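You operate a simulated robot arm through the tools that you are given. There is no shell and no other tool.

Carry out the task below with a simulated robot arm. There is one attempt and no reset: what you move stays moved.

TASK
Blow out the oiler's motor and lay it in the rack's empty cradle.
Fine: press the oiler button once, for one AIR cycle; end with the lever on CLOSED and the hood closed.
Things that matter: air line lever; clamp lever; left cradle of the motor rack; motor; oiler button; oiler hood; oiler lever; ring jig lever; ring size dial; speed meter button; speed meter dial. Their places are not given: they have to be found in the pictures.

The check looks at the end state, three seconds after you hand in, the way a careful person would. Anything else that was tipped, shoved, dropped, spilled or broken makes it a failure.

THE ROBOT
A 6-joint arm with a two-finger parallel gripper, fixed in place. Base frame: the origin is at the foot of the arm, x ahead of it, y to its left, z up; the work surface is at about z = 2. Readings come in cm, rad, newtons and seconds.
With the tool pointing down near the work surface it reaches from about 14 to 48 cm from the base axis. Its first joint turns from -1.257 to 1.257 rad. Payload 0.65 kg.
The TCP is the grasp point between the finger pads, 2.5 cm short of the fingertips. In the tool frame z runs along the fingers and y along their closing line. The gripper opens to 7.6 cm. The fingers are 1.8 cm wide and 1 cm thick; the gripper's body (3.6 by 7.8 cm) begins 4.5 cm behind the TCP.
Orientation is that of the tool frame in the base frame, as [roll, pitch, yaw] about the fixed x, y, z axes, in that order (R = Rz(yaw) Ry(pitch) Rx(roll)). With the fingers straight down and closing along the base's y, the tool's x points along the base's -x, its y along +y and its z along -z.

THE INTERFACE
- The arm moves only by the tool arm_command. Its argument "increments" is a list of rows, each a list of 3 entries, a list of its own where there are three numbers: the shift along the tool's x, y, z in units of 20 mm (1.0 is 20 mm), then the turn, a rotation vector about the tool's x, y, z in units of 5 degrees (1.0 is 5 degrees), then the gripper command, from -1 (shut) to 1 (fully open), values between in proportion. In form: [[[tx, ty, tz], [rx, ry, rz], jaw], ...]. A call has 1 to 20 rows; each row shifts and turns the commanded pose from where the row before left it, along the tool's axes as they then stand. A call with a number of a shift or a turn outside -1 to 1 is refused whole. A row lasts 0.2 s, in which the tool goes at most 5 cm and 0.15 rad; a call with a longer step from one row to the next is refused whole, and so is a gripper value outside its range. Where a pose cannot be reached the arm comes as near as it can. A force on the tool above 50 N (or 10 N above the force at the start of the call, whichever is more), or a blocked arm, ends the call early, and 0.2 s more pass. Each finger travels about 10.8 cm/s and halts on what it meets, pressing with about 40 N; the grip force reading is that of the motor and also rises with nothing between the fingers. The clock runs only during rows and for 0.2 s after the last one: add rows that do not move to give the fingers time. The reply holds the time, the measured pose of the TCP, the force on the tool along the base axes, the opening and the grip force, in the units named above and with some noise, with the torque about the TCP (base axes, N m) and any sound that the robot's microphone picked up.
- Cameras (640 x 400 px; columns grow to the right, rows downward): "scene" is fixed at [6.3, 28.04, 40.14]; the picture's right is [-0.69, -0.72, 0.00], its down [-0.44, 0.42, -0.79] and it looks along [0.57, -0.55, -0.61] (base axes); focal length 214 px, centre (320, 200). "wrist" rides on the gripper at [5.8, 1.1, -8.1] in the tool frame; the picture's right is [-0.18, 0.98, 0.00], its down [-0.75, -0.14, -0.64] and it looks along [-0.63, -0.12, 0.77] (tool axes); focal length 243 px, centre (320, 200).
- camera(camera): a new picture of that camera. The clock stands still meanwhile.
- point_at(camera, pixels): for up to 12 pixels [column, row] of the newest picture of that camera ("zoom" is the newest enlarged one), the place [x, y, z] in the base frame of the surface seen there, good to about 0.3 cm. The clock stands still meanwhile.
- zoom(camera, box): a new picture of the part [left, top, right, bottom] of that camera's present view, enlarged. The clock stands still meanwhile.
- finish_job(): hands the job in; it is judged then, once.

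Open the gripper and draw the arm clear of the work before you hand the job in, unless the task says otherwise.

The tools are called after "Emit:" as a command line: name --argument value ..., lists and objects as JSON in quotes. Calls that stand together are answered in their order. arm_command: Moves the arm, as the interface text tells. Its arguments: {"type":"object","properties":{"increments":{"type":"array","items":{"type":"array"}}},"required":["increments"]} The other tools are called the same way: camera (camera) takes a picture; point_at (camera, pixels) gives the place of the surface under pixels of a picture; zoom (camera, box) takes an enlarged picture of a part of a camera's view; finish_job () hands the job in.

At the start:

```text
time_s: 0.0
eef_pos: [22.93, -7.12, 39.36]
orientation: [-3.141, 0.001, -3.141]
wrist_force: [-0.4, -0.1, 0.2]
wrist_torque: [0.03, 0.05, 0.03]
opening: 7.59
grip_force: 0.0
```

scene: 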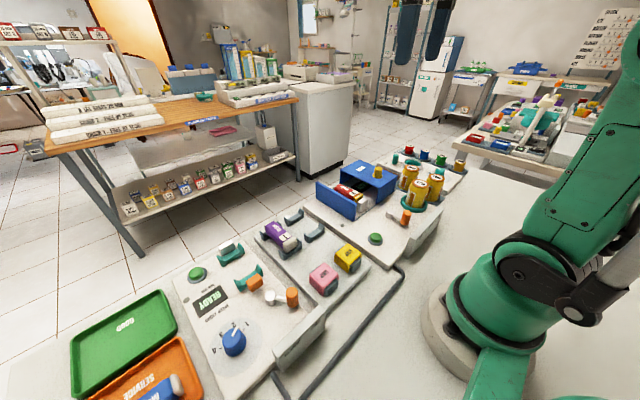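
wrist: 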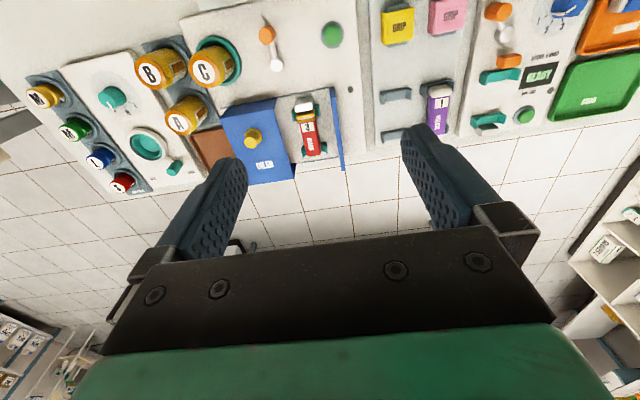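

The scene picture shows the blue oiler around (360,190), and the rack with a purple motor near (280,235). I zoom in on both areas to see the details.

Emit:
zoom --camera "scene" --box '[290, 130, 480, 260]'

Emit:
zoom --camera "scene" --box '[170, 200, 410, 370]'

Emit:
zoom --camera "wrist" --box '[180, 0, 480, 190]'

Emit:
zoom --camera "wrist" --box '[0, 0, 300, 200]'

Emit:
zoom --camera "wrist" --box '[360, 0, 640, 180]'

```text
3.08 times, centred on (385, 195) of scene
```

zoom: 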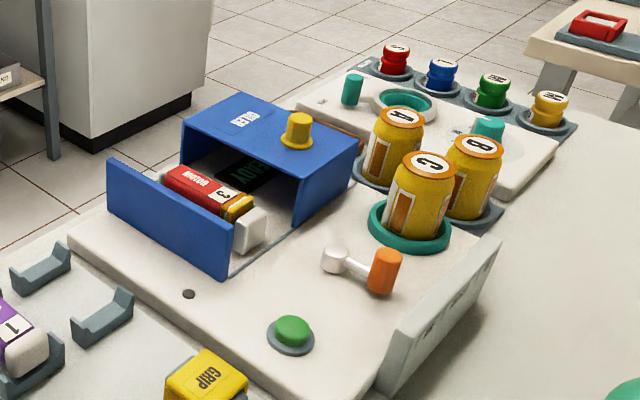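

```text
2.35 times, centred on (290, 285) of scene
```

zoom: 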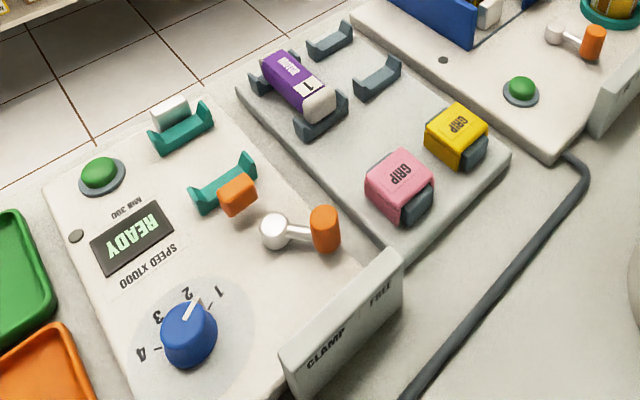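

```text
2.11 times, centred on (330, 95) of wrist
```

zoom: 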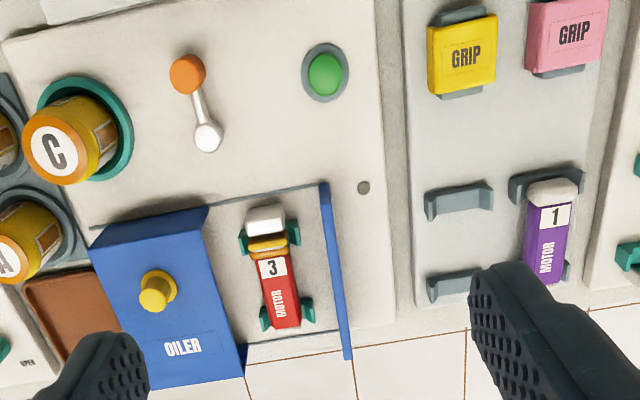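

```text
2.00 times, centred on (150, 100) of wrist
```

zoom: 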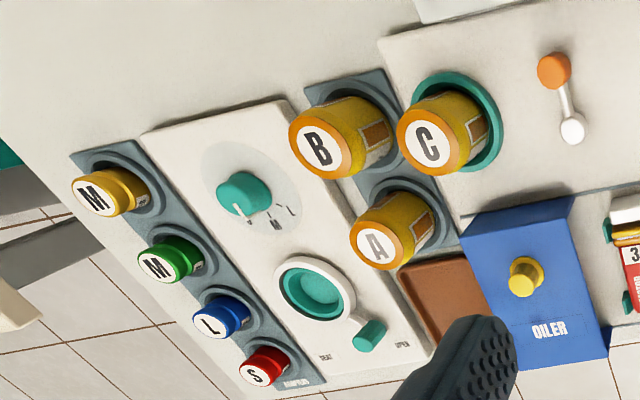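

```text
2.22 times, centred on (500, 90) of wrist
```

zoom: 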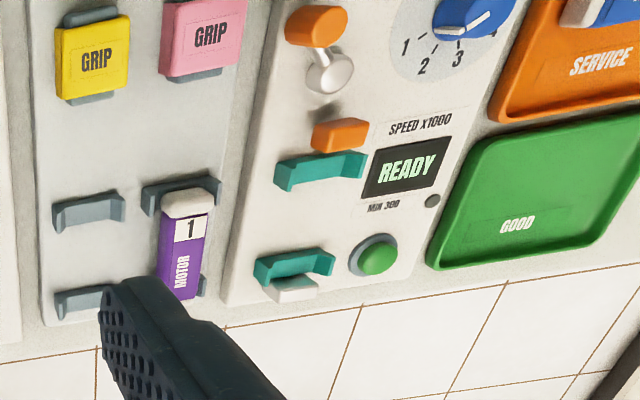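

The oiler's hood (blue with yellow knob) is slid open with red motor 3 showing. I look more closely at the lever signs and search for the air line lever.

Emit:
zoom --camera "scene" --box '[360, 190, 450, 270]'

Emit:
zoom --camera "scene" --box '[240, 260, 460, 400]'

Emit:
zoom --camera "scene" --box '[300, 150, 410, 230]'

Emit:
zoom --camera "wrist" --box '[180, 0, 380, 60]'

Emit:
zoom --camera "scene" --box '[380, 130, 480, 190]'

Emit:
zoom --camera "scene" --box '[560, 0, 640, 60]'

```text
5.00 times, centred on (405, 230) of scene
```

zoom: 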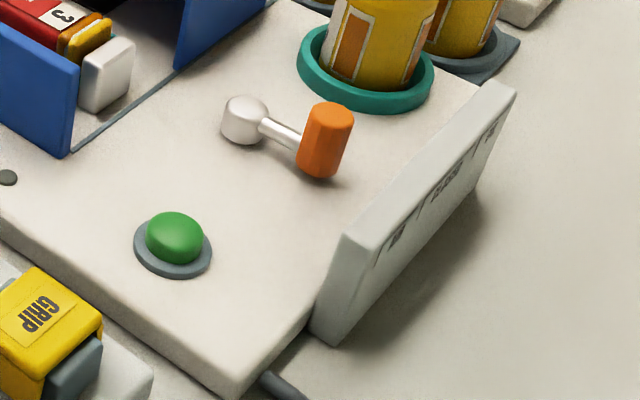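

```text
2.86 times, centred on (350, 330) of scene
```

zoom: 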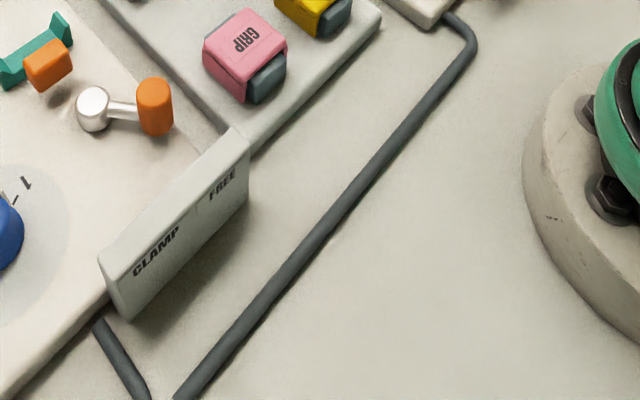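

```text
5.00 times, centred on (355, 190) of scene
```

zoom: 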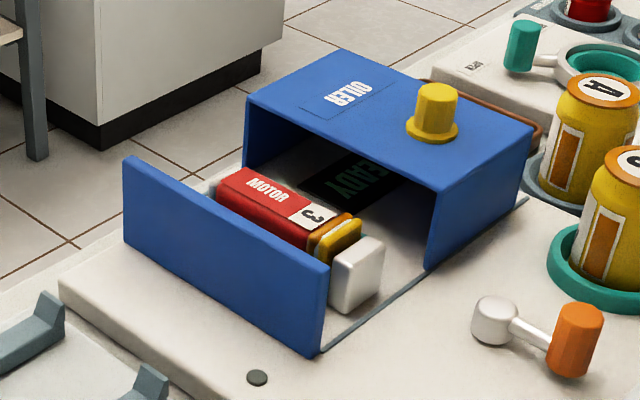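

```text
3.20 times, centred on (280, 30) of wrist
```

zoom: 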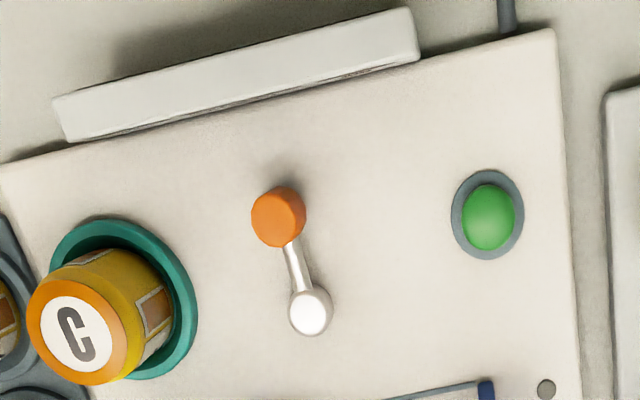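

```text
6.40 times, centred on (430, 160) of scene
```

zoom: 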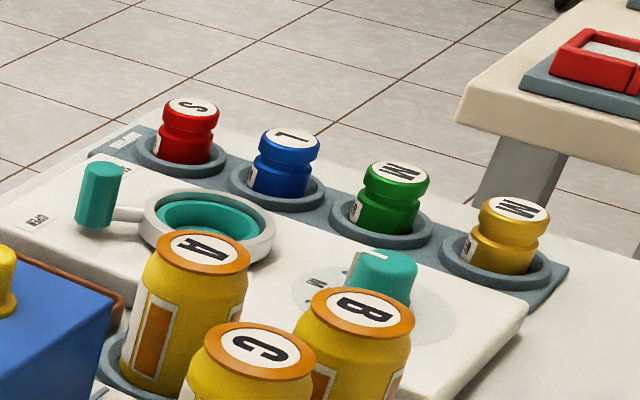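

```text
6.67 times, centred on (600, 30) of scene
```

zoom: 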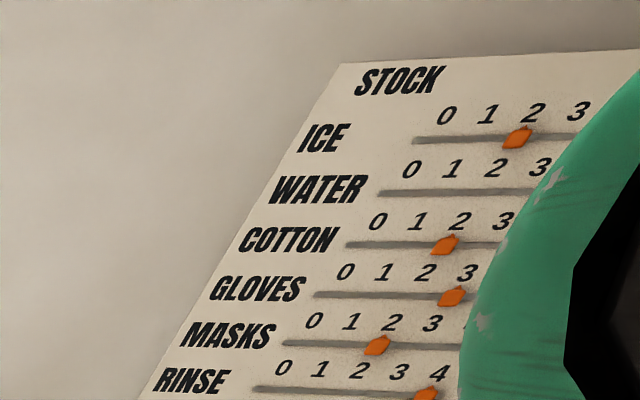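

I measure the main points in the scene picture: lever hub/handle (≈(390,210)/(406,218)), button (376,238), hood knob (376,172), hood, motor, cradles and table.

Emit:
point_at --camera "scene" --pixels '[[389, 210], [406, 214], [375, 237], [376, 170], [350, 190], [355, 197], [362, 202], [328, 189], [352, 210], [290, 213], [313, 228], [280, 235]]'

Emit:
point_at --camera "wrist" --pixels '[[268, 33], [276, 64], [332, 34], [253, 135], [305, 107], [308, 128], [312, 148], [333, 90], [345, 165], [395, 96], [391, 134], [437, 110]]'

Emit:
point_at --camera "scene" --pixels '[[425, 235], [450, 215], [340, 265], [400, 275], [280, 385], [310, 375], [345, 258], [322, 277], [410, 170], [436, 176], [420, 188], [400, 200]]'

```text
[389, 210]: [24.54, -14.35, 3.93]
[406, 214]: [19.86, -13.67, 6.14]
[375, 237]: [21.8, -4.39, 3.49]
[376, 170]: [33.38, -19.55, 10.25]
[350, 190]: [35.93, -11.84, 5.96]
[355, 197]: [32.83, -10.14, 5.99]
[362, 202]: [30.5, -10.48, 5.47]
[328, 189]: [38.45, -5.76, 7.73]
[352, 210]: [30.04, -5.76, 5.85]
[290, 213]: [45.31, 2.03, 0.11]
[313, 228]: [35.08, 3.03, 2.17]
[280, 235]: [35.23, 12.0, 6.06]
```

```text
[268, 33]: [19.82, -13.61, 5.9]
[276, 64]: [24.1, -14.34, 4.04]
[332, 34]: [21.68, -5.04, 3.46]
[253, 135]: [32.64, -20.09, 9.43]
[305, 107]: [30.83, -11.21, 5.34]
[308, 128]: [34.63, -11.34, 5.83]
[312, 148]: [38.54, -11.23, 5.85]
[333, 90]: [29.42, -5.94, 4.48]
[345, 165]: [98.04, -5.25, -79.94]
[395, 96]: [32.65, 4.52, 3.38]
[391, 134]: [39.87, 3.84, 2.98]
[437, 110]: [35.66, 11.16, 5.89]
```

```text
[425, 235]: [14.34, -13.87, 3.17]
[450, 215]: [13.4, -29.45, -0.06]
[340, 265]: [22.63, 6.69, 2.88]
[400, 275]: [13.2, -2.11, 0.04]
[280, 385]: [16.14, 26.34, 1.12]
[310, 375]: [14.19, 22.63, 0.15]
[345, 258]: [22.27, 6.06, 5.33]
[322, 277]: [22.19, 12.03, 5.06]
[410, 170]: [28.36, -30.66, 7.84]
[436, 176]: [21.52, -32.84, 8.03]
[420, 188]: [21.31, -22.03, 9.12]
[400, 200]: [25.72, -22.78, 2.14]
```

Let me enlarge the oiler's sign as far as possible to read its labels, and look at the far left edges for the air line lever.

Emit:
zoom --camera "scene" --box '[420, 200, 470, 250]'

Emit:
zoom --camera "scene" --box '[0, 300, 330, 400]'

Emit:
zoom --camera "scene" --box '[300, 240, 480, 400]'

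```text
8.00 times, centred on (445, 225) of scene
```

zoom: 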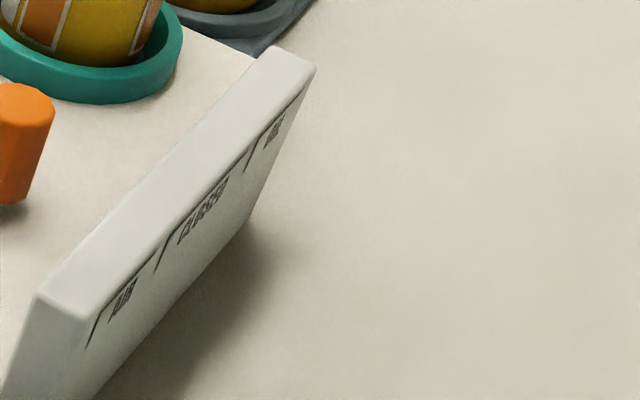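

```text
1.94 times, centred on (165, 350) of scene
```

zoom: 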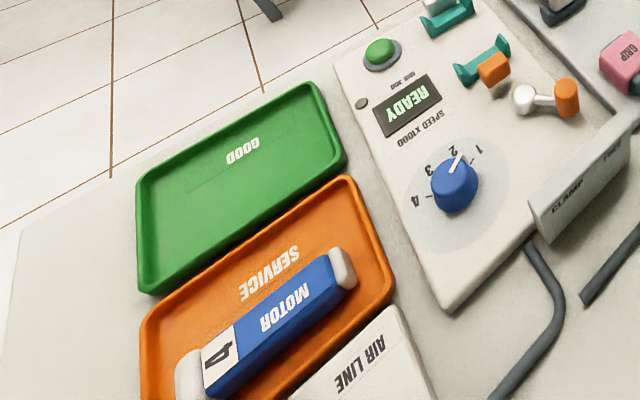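

```text
2.50 times, centred on (390, 320) of scene
```

zoom: 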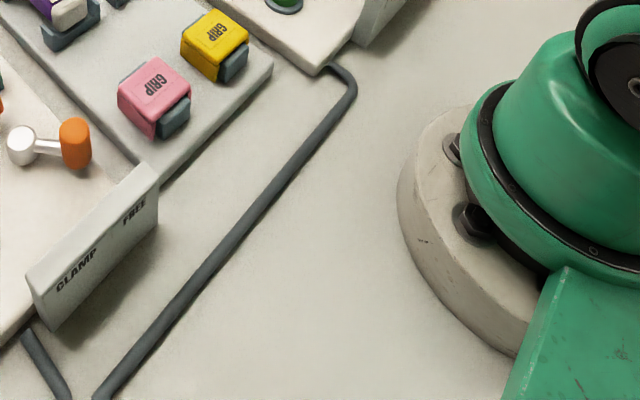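

The sign reads AIR (near, at +y) / CLOSED (middle) / OIL (far). An "AIR LINE" box is cut off at the bottom edge near (187,385); I measure its place.

Emit:
point_at --camera "scene" --pixels '[[187, 385], [200, 365], [215, 395], [165, 397], [435, 234], [444, 222], [430, 242], [452, 210]]'

```text
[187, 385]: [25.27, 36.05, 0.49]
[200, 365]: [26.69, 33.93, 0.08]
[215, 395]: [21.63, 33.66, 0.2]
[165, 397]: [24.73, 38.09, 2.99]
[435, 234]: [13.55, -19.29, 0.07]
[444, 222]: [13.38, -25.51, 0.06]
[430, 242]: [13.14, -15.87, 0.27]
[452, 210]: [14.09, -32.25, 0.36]
```

The zoom apparently shows beyond the frame's lower edge, so I use a wide, bottom-centred box to see the AIR LINE box.

Emit:
zoom --camera "scene" --box '[60, 398, 380, 400]'

```text
2.00 times, centred on (220, 399) of scene
```

zoom: 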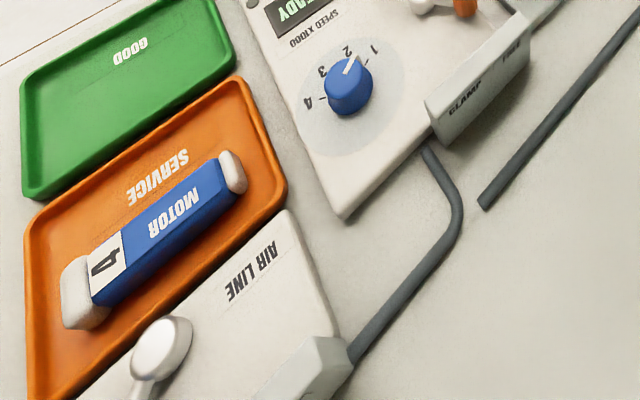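

I look closer at the AIR LINE box and the hose ends.

Emit:
zoom --camera "scene" --box '[250, 396, 350, 400]'

Emit:
zoom --camera "scene" --box '[100, 399, 280, 400]'

Emit:
zoom --camera "scene" --box '[0, 399, 640, 400]'

```text
6.40 times, centred on (300, 398) of scene
```

zoom: 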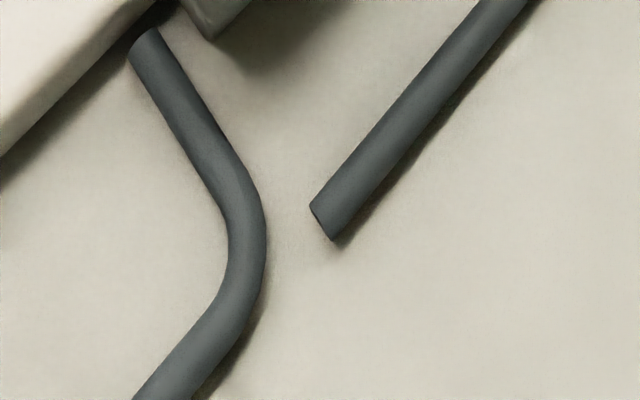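

```text
3.56 times, centred on (190, 400) of scene
```

zoom: 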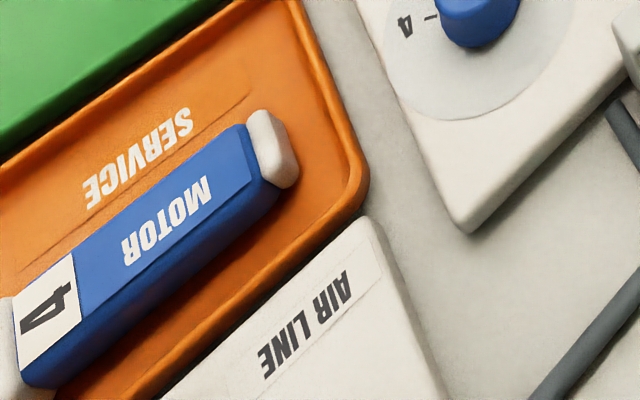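

```text
1.00 times, centred on (320, 400) of scene (not enlarged: the box is as wide or as high as the picture)
```

zoom: 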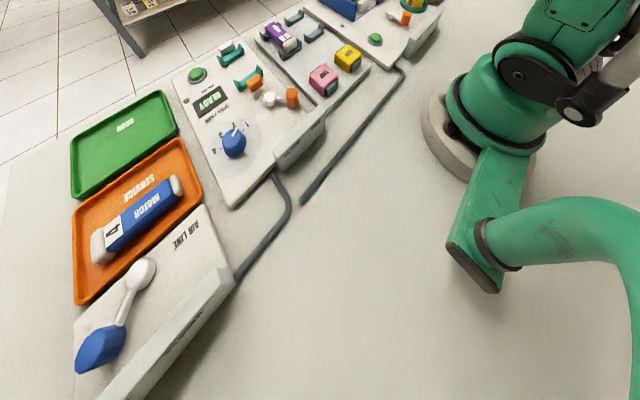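

The wide zoom shows the AIR LINE lever: hub at (140,275), blue handle at (100,350), with a sign facing the robot. I measure these and the hoses.

Emit:
point_at --camera "zoom" --pixels '[[140, 272], [98, 345], [82, 365], [118, 318], [220, 275], [130, 385], [302, 201], [345, 150], [290, 205], [237, 277], [190, 235], [150, 340]]'

Emit:
zoom --camera "scene" --box '[0, 399, 240, 400]'

```text
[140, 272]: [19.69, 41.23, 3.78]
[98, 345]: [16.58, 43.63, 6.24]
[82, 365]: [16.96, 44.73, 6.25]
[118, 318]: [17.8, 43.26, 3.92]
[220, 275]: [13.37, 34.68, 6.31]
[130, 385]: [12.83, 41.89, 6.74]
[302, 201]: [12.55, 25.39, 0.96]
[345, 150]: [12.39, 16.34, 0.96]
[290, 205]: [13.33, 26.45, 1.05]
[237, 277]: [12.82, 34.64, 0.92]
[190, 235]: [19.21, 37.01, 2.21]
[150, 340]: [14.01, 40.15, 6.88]
```

```text
2.67 times, centred on (120, 400) of scene
```

zoom: 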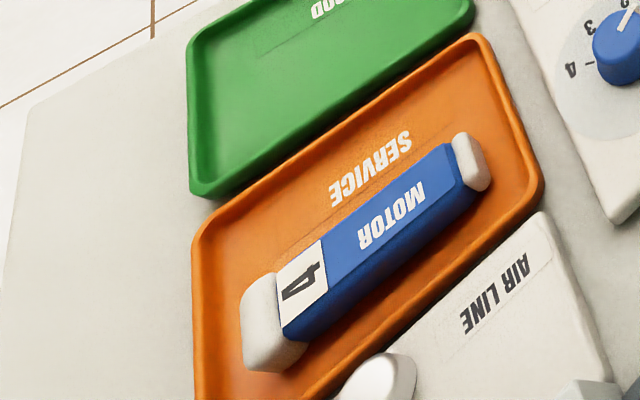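

The handle points at about 45° toward +y from the hub. I try to zoom below the frame to read the AIR LINE sign.

Emit:
zoom --camera "scene" --box '[60, 440, 260, 600]'

Emit:
zoom --camera "scene" --box '[0, 399, 400, 400]'

```text
refused: 440 is not a number from 0 to 400
```

```text
1.60 times, centred on (200, 400) of scene
```

zoom: 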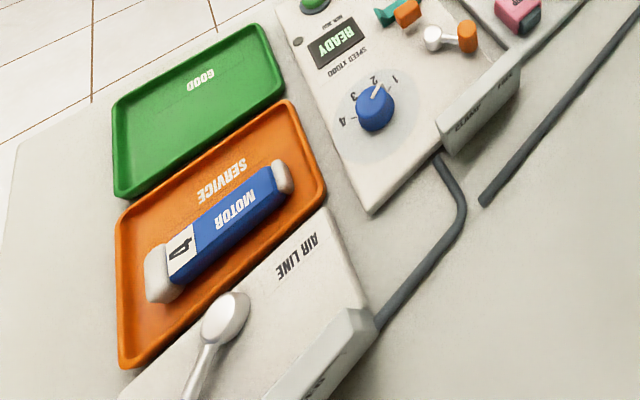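

The sign isn't readable from here, so I move the arm over the AIR LINE box at a safe height (z≈27) and use the wrist camera.

Emit:
arm_command --increments '[[[0.15, 1, 0.2], [0, 0, 0], 1], [[0.15, 1, 0.2], [0, 0, 0], 1], [[0.15, 1, 0.2], [0, 0, 0], 1], [[0.15, 1, 0.2], [0, 0, 0], 1], [[0.15, 1, 0.2], [0, 0, 0], 1], [[0.15, 1, 0.2], [0, 0, 0], 1], [[0.15, 1, 0.2], [0, 0, 0], 1], [[0.15, 1, 0.2], [0, 0, 0], 1], [[0.15, 1, 0.2], [0, 0, 0], 1], [[0.15, 1, 0.2], [0, 0, 0], 1], [[0.15, 1, 0.2], [0, 0, 0], 1], [[0.15, 1, 0.2], [0, 0, 0], 1], [[0.15, 1, 0.2], [0, 0, 0], 1], [[0.15, 1, 0.2], [0, 0, 0], 1], [[0.15, 1, 0.2], [0, 0, 0], 1], [[0.15, 1, 0.2], [0, 0, 0], 1], [[0.15, 1, 0.2], [0, 0, 0], 1], [[0.15, 1, 0.2], [0, 0, 0], 1], [[0, 0, 0.2], [0, 0, 0], 1], [[0, 0, 0], [0, 0, 0], 1]]'

Emit:
camera --camera "wrist"

```text
time_s: 4.2
eef_pos: [17.53, 28.79, 31.77]
orientation: [-3.142, 0.0, -3.14]
wrist_force: [-0.2, 0.3, -0.1]
wrist_torque: [0.01, 0.02, 0.0]
opening: 7.59
grip_force: 0.0
```

```text
taken
```

wrist: 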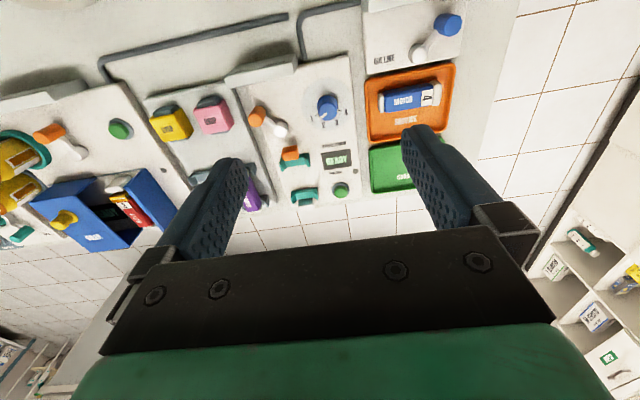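

The AIR LINE box shows at (415,40) near the top edge. I zoom there, centred on the top edge to see beyond the frame.

Emit:
zoom --camera "wrist" --box '[320, 0, 520, 2]'

```text
3.20 times, centred on (420, 1) of wrist
```

zoom: 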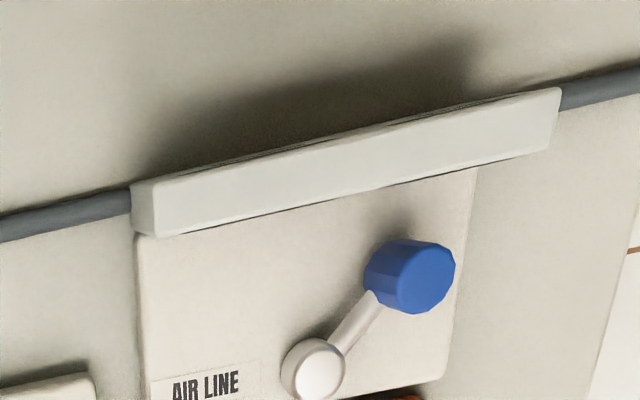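

The sign's front faces -x, so I go lower and closer to the robot side: TCP about (12.6, 36, 17), from where the wrist camera should see the sign face.

Emit:
arm_command --increments '[[[0.306, 0.45, 0.925], [0, 0, 0], 1], [[0.306, 0.45, 0.925], [0, 0, 0], 1], [[0.306, 0.45, 0.925], [0, 0, 0], 1], [[0.306, 0.45, 0.925], [0, 0, 0], 1], [[0.306, 0.45, 0.925], [0, 0, 0], 1], [[0.306, 0.45, 0.925], [0, 0, 0], 1], [[0.306, 0.45, 0.925], [0, 0, 0], 1], [[0.306, 0.45, 0.925], [0, 0, 0], 1], [[0, 0, 0], [0, 0, 0], 1]]'

Emit:
camera --camera "wrist"

Emit:
zoom --camera "wrist" --box '[270, 0, 470, 100]'

```text
time_s: 6.2
eef_pos: [13.58, 35.86, 17.14]
orientation: [-3.141, 0.001, -3.14]
wrist_force: [0.2, 0.1, 0.5]
wrist_torque: [0.0, -0.01, 0.0]
opening: 7.6
grip_force: 0.2
out of reach, approached as far as the arm can: row 8
```

```text
taken
```

wrist: 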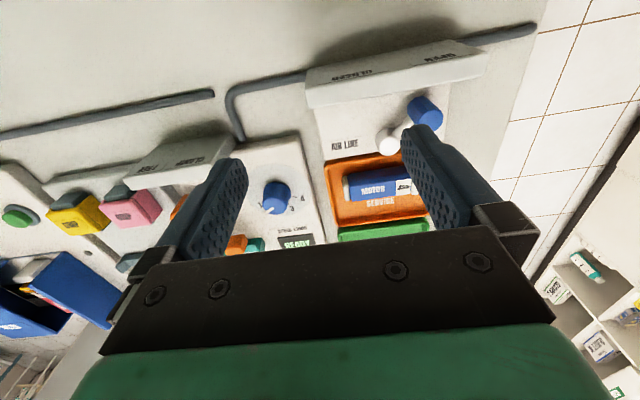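

```text
3.20 times, centred on (370, 50) of wrist
```

zoom: 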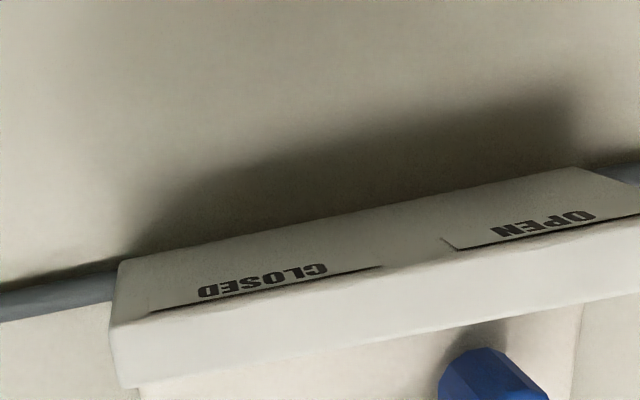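

The AIR LINE sign reads CLOSED (left) and OPEN (right); the blue handle sits on the OPEN side. I measure the label positions versus the handle and look at the sign on the oiler next.

Emit:
point_at --camera "zoom" --pixels '[[265, 283], [545, 228], [120, 300], [630, 215], [490, 380]]'

Emit:
point_at --camera "wrist" --pixels '[[385, 145], [425, 105], [405, 122], [320, 85], [480, 65]]'

Emit:
zoom --camera "wrist" --box '[340, 50, 480, 160]'

```text
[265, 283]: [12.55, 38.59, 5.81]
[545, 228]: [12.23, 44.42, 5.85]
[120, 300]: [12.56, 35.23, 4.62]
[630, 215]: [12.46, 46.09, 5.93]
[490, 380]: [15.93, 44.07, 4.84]
```

```text
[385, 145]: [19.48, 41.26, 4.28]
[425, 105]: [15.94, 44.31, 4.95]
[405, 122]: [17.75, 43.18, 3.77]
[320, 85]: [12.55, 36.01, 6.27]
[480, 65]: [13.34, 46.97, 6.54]
```

```text
3.64 times, centred on (410, 105) of wrist
```

zoom: 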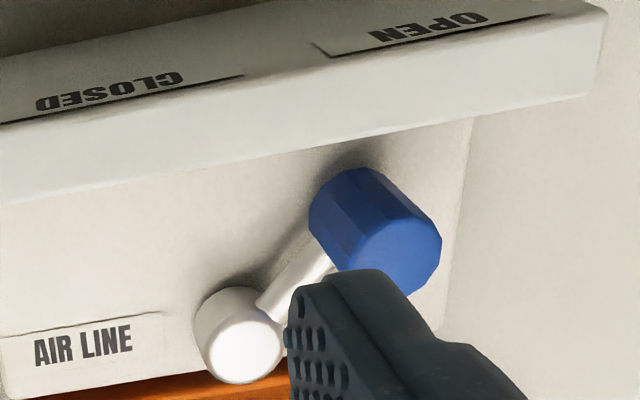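

The air line lever points to OPEN, so it stays as is. Now I go over to view the oiler's sign and lever from the front.

Emit:
arm_command --increments '[[[-0.246, -0.996, -0.302], [0, 0, 0], 1], [[-0.246, -0.996, -0.302], [0, 0, 0], 1], [[-0.246, -0.996, -0.302], [0, 0, 0], 1], [[-0.246, -0.996, -0.302], [0, 0, 0], 1], [[-0.246, -0.996, -0.302], [0, 0, 0], 1], [[-0.246, -0.996, -0.302], [0, 0, 0], 1], [[-0.246, -0.996, -0.302], [0, 0, 0], 1], [[-0.246, -0.996, -0.302], [0, 0, 0], 1], [[-0.246, -0.996, -0.302], [0, 0, 0], 1], [[-0.246, -0.996, -0.302], [0, 0, 0], 1], [[-0.246, -0.996, -0.302], [0, 0, 0], 1], [[-0.246, -0.996, -0.302], [0, 0, 0], 1], [[-0.246, -0.996, -0.302], [0, 0, 0], 1], [[0, 0, 0], [0, 0, 0], 1]]'

Emit:
arm_command --increments '[[[0.208, -1, 0.25], [0, 0, 0], 1], [[0.208, -1, 0.25], [0, 0, 0], 1], [[0.208, -1, 0.25], [0, 0, 0], 1], [[0.208, -1, 0.25], [0, 0, 0], 1], [[0.208, -1, 0.25], [0, 0, 0], 1], [[0.208, -1, 0.25], [0, 0, 0], 1], [[0.208, -1, 0.25], [0, 0, 0], 1], [[0.208, -1, 0.25], [0, 0, 0], 1], [[0.208, -1, 0.25], [0, 0, 0], 1], [[0.208, -1, 0.25], [0, 0, 0], 1], [[0.208, -1, 0.25], [0, 0, 0], 1], [[0.208, -1, 0.25], [0, 0, 0], 1], [[0, 0, 0], [0, 0, 0], 1]]'

Emit:
camera --camera "wrist"

Emit:
zoom --camera "wrist" --box '[200, 0, 400, 100]'

```text
time_s: 9.2
eef_pos: [19.77, 9.84, 24.81]
orientation: [3.141, 0.0, -3.141]
wrist_force: [-0.2, 0.5, 0.3]
wrist_torque: [-0.01, 0.0, 0.0]
opening: 7.6
grip_force: 0.0
```

```text
time_s: 12.0
eef_pos: [14.84, -14.14, 18.66]
orientation: [-3.141, 0.001, -3.142]
wrist_force: [0.0, -0.2, 0.4]
wrist_torque: [0.0, -0.02, 0.03]
opening: 7.61
grip_force: 0.1
```

```text
taken
```

wrist: 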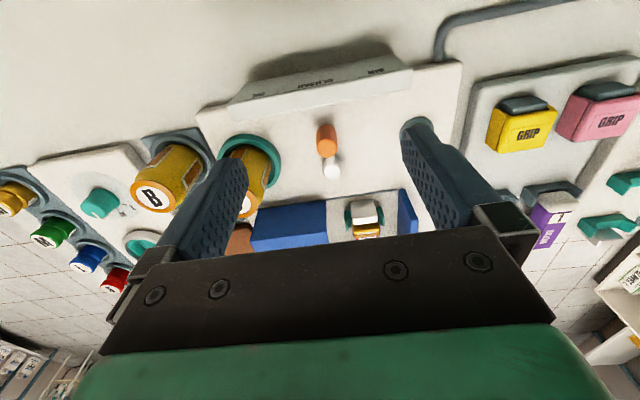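

```text
3.20 times, centred on (300, 50) of wrist
```

zoom: 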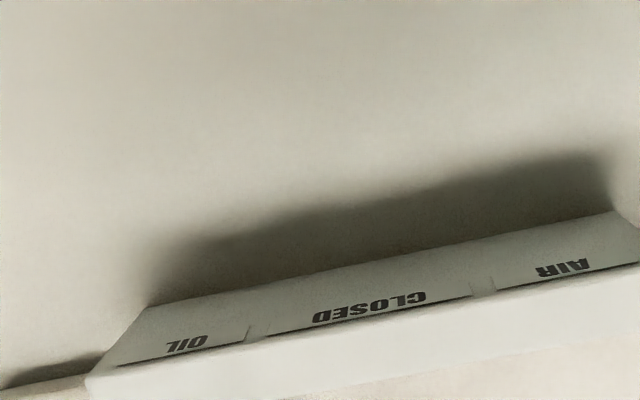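

The oiler sign reads OIL (-y), CLOSED (middle), AIR (+y). I measure label, hub and handle positions here.

Emit:
point_at --camera "zoom" --pixels '[[188, 342], [370, 305], [565, 266], [248, 340], [483, 290], [95, 375]]'

Emit:
point_at --camera "wrist" --pixels '[[332, 170], [327, 140], [325, 128], [365, 210], [290, 225], [405, 210], [255, 180], [420, 130]]'

Emit:
zoom --camera "wrist" --box '[230, 60, 430, 260]'

```text
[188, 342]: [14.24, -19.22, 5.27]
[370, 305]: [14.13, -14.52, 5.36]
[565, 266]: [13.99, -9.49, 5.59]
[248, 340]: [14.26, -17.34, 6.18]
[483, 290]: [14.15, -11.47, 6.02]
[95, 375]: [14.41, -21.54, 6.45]
```

```text
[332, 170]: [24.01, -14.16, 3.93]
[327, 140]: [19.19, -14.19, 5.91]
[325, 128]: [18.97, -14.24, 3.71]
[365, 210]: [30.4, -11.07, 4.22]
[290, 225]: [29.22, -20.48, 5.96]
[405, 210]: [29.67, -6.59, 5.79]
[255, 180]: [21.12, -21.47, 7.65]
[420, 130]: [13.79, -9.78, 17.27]
```

```text
2.00 times, centred on (330, 160) of wrist
```

zoom: 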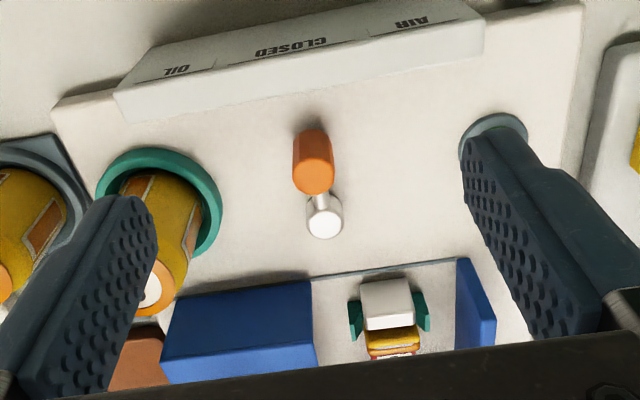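

The lever stands on CLOSED (hub ≈(24.2,-14.3), handle ≈(19.5,-14)). Next I raise the arm a bit and measure the hood, its knob and the end plate precisely.

Emit:
arm_command --increments '[[[-0.4, 0.1, -0.9], [0, 0, 0], 1], [[-0.4, 0.1, -0.9], [0, 0, 0], 1], [[-0.4, 0.1, -0.9], [0, 0, 0], 1], [[-0.4, 0.1, -0.9], [0, 0, 0], 1], [[-0.4, 0.1, -0.9], [0, 0, 0], 1], [[-0.4, 0.1, -0.9], [0, 0, 0], 1], [[-0.4, 0.1, 0], [0, 0, 0], 1], [[-0.4, 0.1, 0], [0, 0, 0], 1], [[-0.4, 0, 0], [0, 0, 0], 1], [[-0.4, 0, 0], [0, 0, 0], 1], [[0, 0, 0], [0, 0, 0], 1]]'

Emit:
camera --camera "wrist"

Emit:
camera --camera "scene"

```text
time_s: 14.4
eef_pos: [22.83, -12.49, 29.61]
orientation: [3.141, 0.0, -3.141]
wrist_force: [-0.4, 0.4, 0.8]
wrist_torque: [0.03, 0.0, -0.01]
opening: 7.59
grip_force: 0.0
```

```text
taken
```

wrist: 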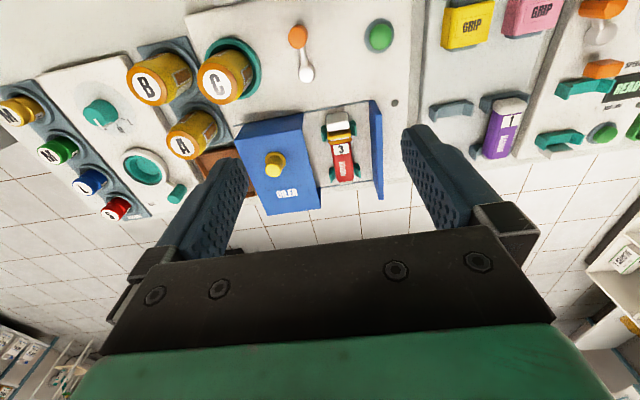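

```text
taken
```

scene: 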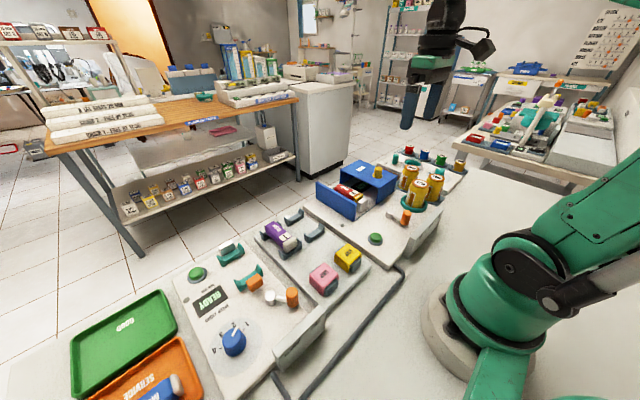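

Emit:
zoom --camera "wrist" --box '[220, 80, 400, 220]'

Emit:
zoom --camera "scene" --box '[310, 150, 410, 230]'

```text
2.86 times, centred on (310, 150) of wrist
```

zoom: 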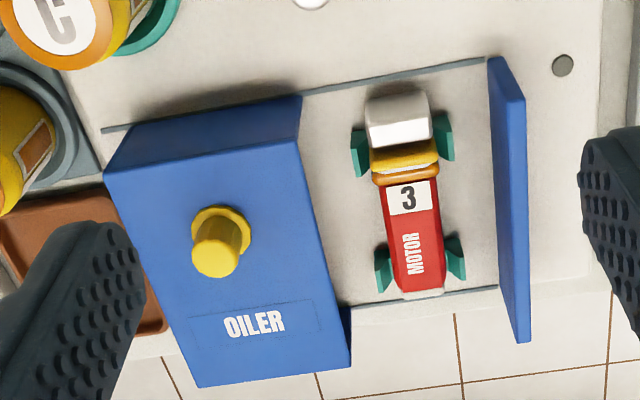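

```text
5.00 times, centred on (360, 190) of scene
```

zoom: 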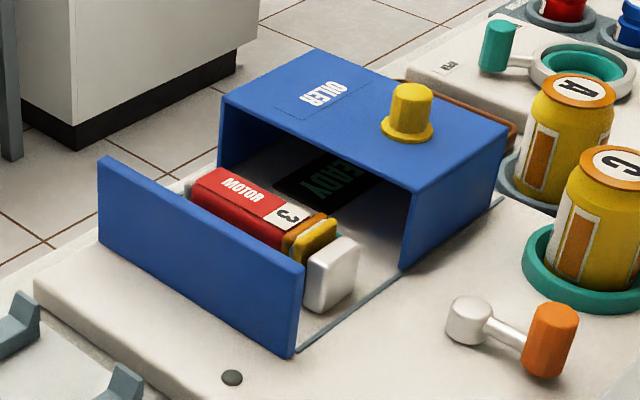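

I take the exact positions of hood corners, knob, end plate and motor ends from both pictures.

Emit:
point_at --camera "wrist" --pixels '[[273, 170], [277, 155], [301, 117], [317, 203], [236, 141], [268, 213], [370, 102], [381, 196], [337, 120], [341, 150], [345, 178], [260, 130]]'

Emit:
point_at --camera "zoom" --pixels '[[412, 90], [410, 115], [407, 135], [225, 100], [400, 180], [500, 130], [315, 55], [105, 165], [300, 270], [340, 240], [290, 215], [235, 190]]'

```text
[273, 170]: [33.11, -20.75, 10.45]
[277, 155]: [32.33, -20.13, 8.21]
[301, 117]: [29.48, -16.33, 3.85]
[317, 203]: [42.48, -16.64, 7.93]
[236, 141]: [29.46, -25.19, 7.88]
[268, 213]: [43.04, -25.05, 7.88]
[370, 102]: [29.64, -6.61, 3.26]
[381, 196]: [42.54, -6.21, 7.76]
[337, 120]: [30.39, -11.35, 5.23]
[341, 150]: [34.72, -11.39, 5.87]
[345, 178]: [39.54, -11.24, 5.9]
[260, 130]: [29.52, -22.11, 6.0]
```

```text
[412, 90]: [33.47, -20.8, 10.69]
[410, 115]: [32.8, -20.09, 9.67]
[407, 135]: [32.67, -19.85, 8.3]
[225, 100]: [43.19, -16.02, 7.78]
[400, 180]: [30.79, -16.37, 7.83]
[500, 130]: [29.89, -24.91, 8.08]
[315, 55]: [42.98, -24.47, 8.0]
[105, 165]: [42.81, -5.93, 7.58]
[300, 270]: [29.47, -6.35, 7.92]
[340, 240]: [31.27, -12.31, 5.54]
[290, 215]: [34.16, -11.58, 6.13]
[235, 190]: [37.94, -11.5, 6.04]
```

Hood spans y −25.2…−16.4 with the end plate at y≈−6.4, so it must slide about +10 cm. I move above the yellow knob (33.4, −20.8) with the jaws partly open.

Emit:
arm_command --increments '[[[-0.66, -0.52, 0.85], [0, 0, 0], 0.2], [[-0.66, -0.52, 0.85], [0, 0, 0], 0.2], [[-0.66, -0.52, 0.85], [0, 0, 0], 0.2], [[-0.66, -0.52, 0.85], [0, 0, 0], 0.2], [[-0.66, -0.52, 0.85], [0, 0, 0], 0.2], [[-0.66, -0.52, 0.85], [0, 0, 0], 0.2], [[-0.66, -0.52, 0.85], [0, 0, 0], 0.2], [[-0.66, -0.52, 0.75], [0, 0, 0], 0.2], [[0, 0, 0], [0, 0, 0], 0.2], [[0, 0, 0], [0, 0, 0], 0.2]]'

Emit:
camera --camera "wrist"

Emit:
camera --camera "scene"

```text
time_s: 16.6
eef_pos: [33.48, -20.78, 16.28]
orientation: [-3.141, -0.001, -3.141]
wrist_force: [0.1, 0.0, -0.5]
wrist_torque: [-0.01, -0.02, 0.03]
opening: 4.55
grip_force: 0.0
```

```text
taken
```

wrist: 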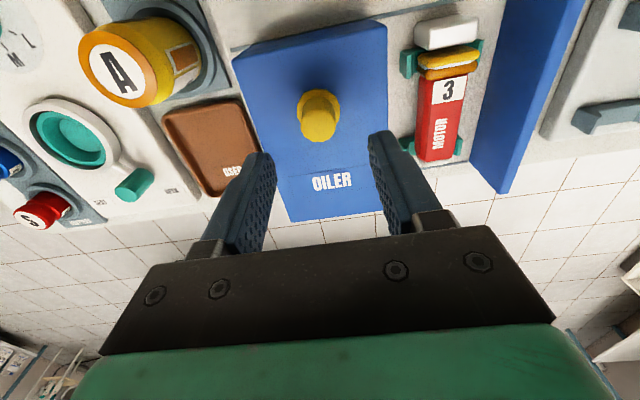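

```text
taken
```

scene: 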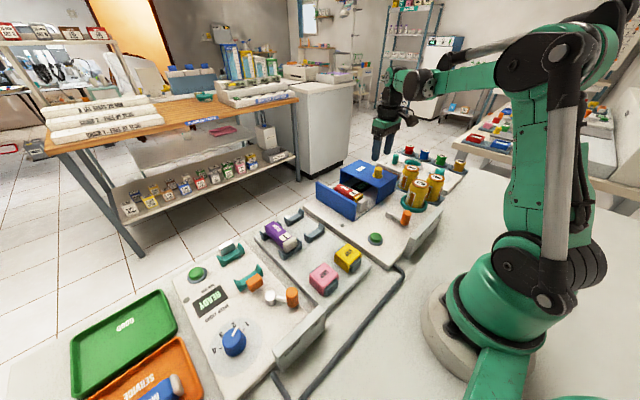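

The gripper is centred above the knob (knob at (319,118), as predicted for the TCP line). I descend to z≈11 and close on the knob.

Emit:
arm_command --increments '[[[0, 0, 0.66], [0, 0, 0], 0.2], [[0, 0, 0.66], [0, 0, 0], 0.2], [[0, 0, 0.66], [0, 0, 0], 0.2], [[0, 0, 0.66], [0, 0, 0], 0.2], [[0, 0, 0], [0, 0, 0], 0.2], [[0, 0, 0], [0, 0, 0], -1], [[0, 0, 0], [0, 0, 0], -1], [[0, 0, 0], [0, 0, 0], -1], [[0, 0, 0], [0, 0, 0], -1]]'

Emit:
zoom --camera "scene" --box '[310, 130, 450, 230]'

```text
time_s: 18.6
eef_pos: [33.34, -20.86, 10.85]
orientation: [3.141, -0.001, -3.141]
wrist_force: [-0.1, 1.2, -8.9]
wrist_torque: [-0.37, -0.05, 0.0]
opening: 2.12
grip_force: 38.4
```

```text
4.00 times, centred on (380, 180) of scene
```

zoom: 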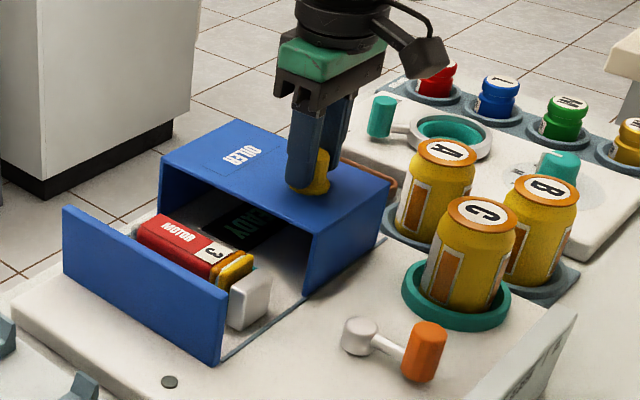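

The knob is held (opening 2.1). I slide the hood in +y by 9 cm at 1 cm per row.

Emit:
arm_command --increments '[[[0, 0.3, 0], [0, 0, 0], -1], [[0, 0.5, 0], [0, 0, 0], -1], [[0, 0.5, 0], [0, 0, 0], -1], [[0, 0.5, 0], [0, 0, 0], -1], [[0, 0.5, 0], [0, 0, 0], -1], [[0, 0.5, 0], [0, 0, 0], -1], [[0, 0.5, 0], [0, 0, 0], -1], [[0, 0.5, 0], [0, 0, 0], -1], [[0, 0.5, 0], [0, 0, 0], -1], [[0, 0.2, 0], [0, 0, 0], -1], [[0, 0, 0], [0, 0, 0], -1]]'

Emit:
zoom --camera "scene" --box '[310, 130, 450, 230]'

```text
time_s: 21.0
eef_pos: [33.4, -11.75, 10.98]
orientation: [3.141, 0.001, 3.142]
wrist_force: [-4.9, 1.8, -35.1]
wrist_torque: [-0.37, 0.18, -0.03]
opening: 2.09
grip_force: 37.9
```

```text
4.00 times, centred on (380, 180) of scene
```

zoom: 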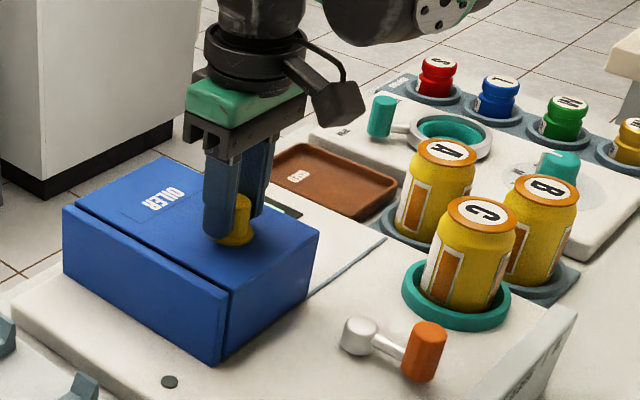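

The hood is nearly closed, with a narrow gap left; the downward pull on the tool is −35 N, so I ease the tool down 1 mm and push the last bit in small steps.

Emit:
arm_command --increments '[[[0, 0, 0.06], [0, 0, 0], -1], [[0, 0.1, 0], [0, 0, 0], -1], [[0, 0.1, 0], [0, 0, 0], -1], [[0, 0.1, 0], [0, 0, 0], -1], [[0, 0.1, 0], [0, 0, 0], -1], [[0, 0, 0], [0, 0, 0], -1]]'

Emit:
zoom --camera "scene" --box '[310, 150, 410, 230]'

```text
time_s: 21.9
eef_pos: [33.35, -11.51, 10.93]
orientation: [-3.139, 0.002, -3.141]
wrist_force: [-1.0, -6.0, 11.9]
wrist_torque: [0.74, -0.18, 0.14]
opening: 2.09
grip_force: 37.6
stopped in row 4: the force on the tool passed its limit at 54 N (the readings are from after the stop); the commanded pose is now the measured one
```

```text
5.00 times, centred on (360, 190) of scene
```

zoom: 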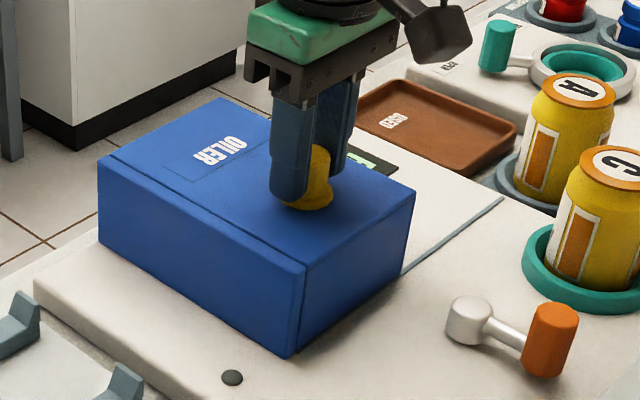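

The hood has met the end plate (stop at 54 N, no gap visible). I release the knob, lift off, and check the display.

Emit:
arm_command --increments '[[[0, 0, 0], [0, 0, 0], 0.2], [[0, 0, 0], [0, 0, 0], 0.2], [[0, 0, -0.5], [0, 0, 0], 0.2], [[0, 0, -1], [0, 0, 0], 0.2], [[0, 0, -1], [0, 0, 0], 0.2], [[0.5, 0, -1], [0, 0, 0], 0.2], [[1, 0, -1], [0, 0, 0], 0.2], [[1, 0, -1], [0, 0, 0], 0.2], [[0, 0, 0], [0, 0, 0], 0.2]]'

Emit:
camera --camera "wrist"

Emit:
zoom --camera "scene" --box '[310, 150, 450, 250]'

```text
time_s: 23.9
eef_pos: [28.35, -11.22, 21.82]
orientation: [-3.137, 0.001, -3.141]
wrist_force: [0.3, 0.0, -0.6]
wrist_torque: [0.0, 0.04, 0.03]
opening: 4.53
grip_force: 0.2
```

```text
taken
```

wrist: 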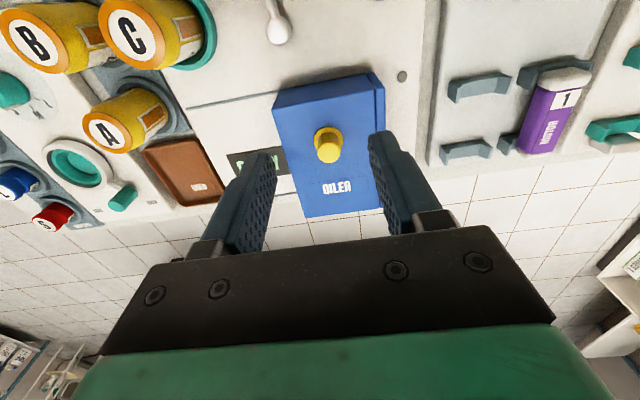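

```text
4.00 times, centred on (380, 200) of scene
```

zoom: 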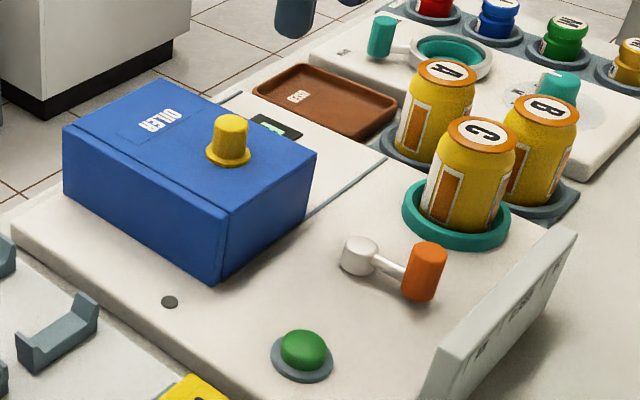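

The hood looks closed; I check the seam between hood and end plate closely.

Emit:
zoom --camera "scene" --box '[320, 175, 380, 220]'

Emit:
zoom --camera "wrist" --box '[210, 60, 400, 180]'

```text
8.89 times, centred on (350, 198) of scene
```

zoom: 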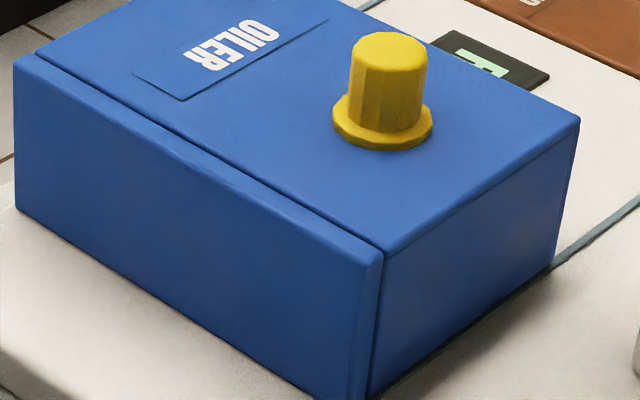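

```text
3.33 times, centred on (305, 120) of wrist
```

zoom: 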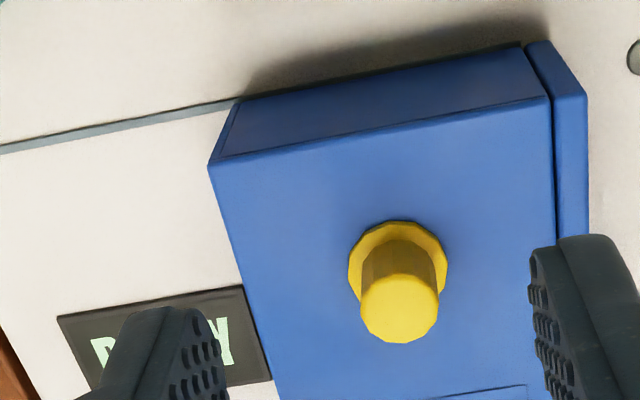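

The hood is closed and the display shows READY. Now I go above the orange lever handle (≈(19.6,−13.9)) with the jaws open ~3.4 cm to cage it.

Emit:
arm_command --increments '[[[0.729, -0.223, 0.817], [0, 0, 0], -0.1], [[0.729, -0.223, 0.817], [0, 0, 0], -0.1], [[0.729, -0.223, 0.817], [0, 0, 0], -0.1], [[0.729, -0.223, 0.817], [0, 0, 0], -0.1], [[0.729, -0.223, 0.817], [0, 0, 0], -0.1], [[0.729, -0.223, 0.817], [0, 0, 0], -0.1], [[0, 0, 0], [0, 0, 0], -0.1], [[0, 0, 0], [0, 0, 0], -0.1]]'

Emit:
camera --camera "wrist"

Emit:
zoom --camera "scene" --box '[340, 150, 480, 260]'

```text
time_s: 25.8
eef_pos: [19.47, -14.16, 12.14]
orientation: [-3.137, 0.001, 3.14]
wrist_force: [0.4, 0.1, 0.0]
wrist_torque: [0.01, -0.01, 0.0]
opening: 3.41
grip_force: 0.0
```

```text
taken
```

wrist: 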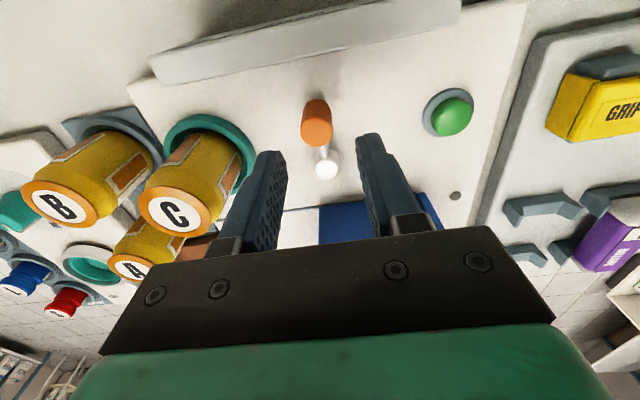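

```text
3.64 times, centred on (410, 205) of scene
```

zoom: 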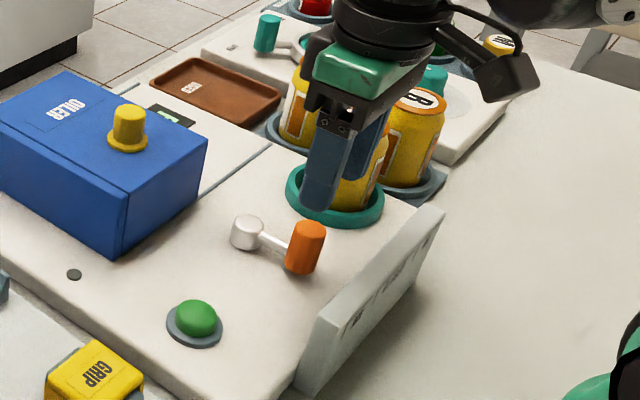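

I measure the handle again from this closer view before descending.

Emit:
point_at --camera "wrist" --pixels '[[317, 133], [317, 124], [317, 142], [304, 132], [330, 132], [316, 108], [327, 168], [450, 117]]'

Emit:
point_at --camera "scene" --pixels '[[407, 213], [402, 214], [412, 216], [406, 222], [389, 209], [377, 237]]'

```text
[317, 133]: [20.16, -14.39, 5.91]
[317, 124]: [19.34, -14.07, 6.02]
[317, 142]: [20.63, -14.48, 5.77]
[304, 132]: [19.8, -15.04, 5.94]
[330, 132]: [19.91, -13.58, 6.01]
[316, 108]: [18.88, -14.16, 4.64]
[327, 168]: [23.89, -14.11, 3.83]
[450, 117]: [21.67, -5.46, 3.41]
```

```text
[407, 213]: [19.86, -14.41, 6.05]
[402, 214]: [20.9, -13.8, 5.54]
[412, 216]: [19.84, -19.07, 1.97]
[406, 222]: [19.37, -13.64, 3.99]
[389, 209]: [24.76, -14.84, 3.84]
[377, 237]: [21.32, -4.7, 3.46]
```

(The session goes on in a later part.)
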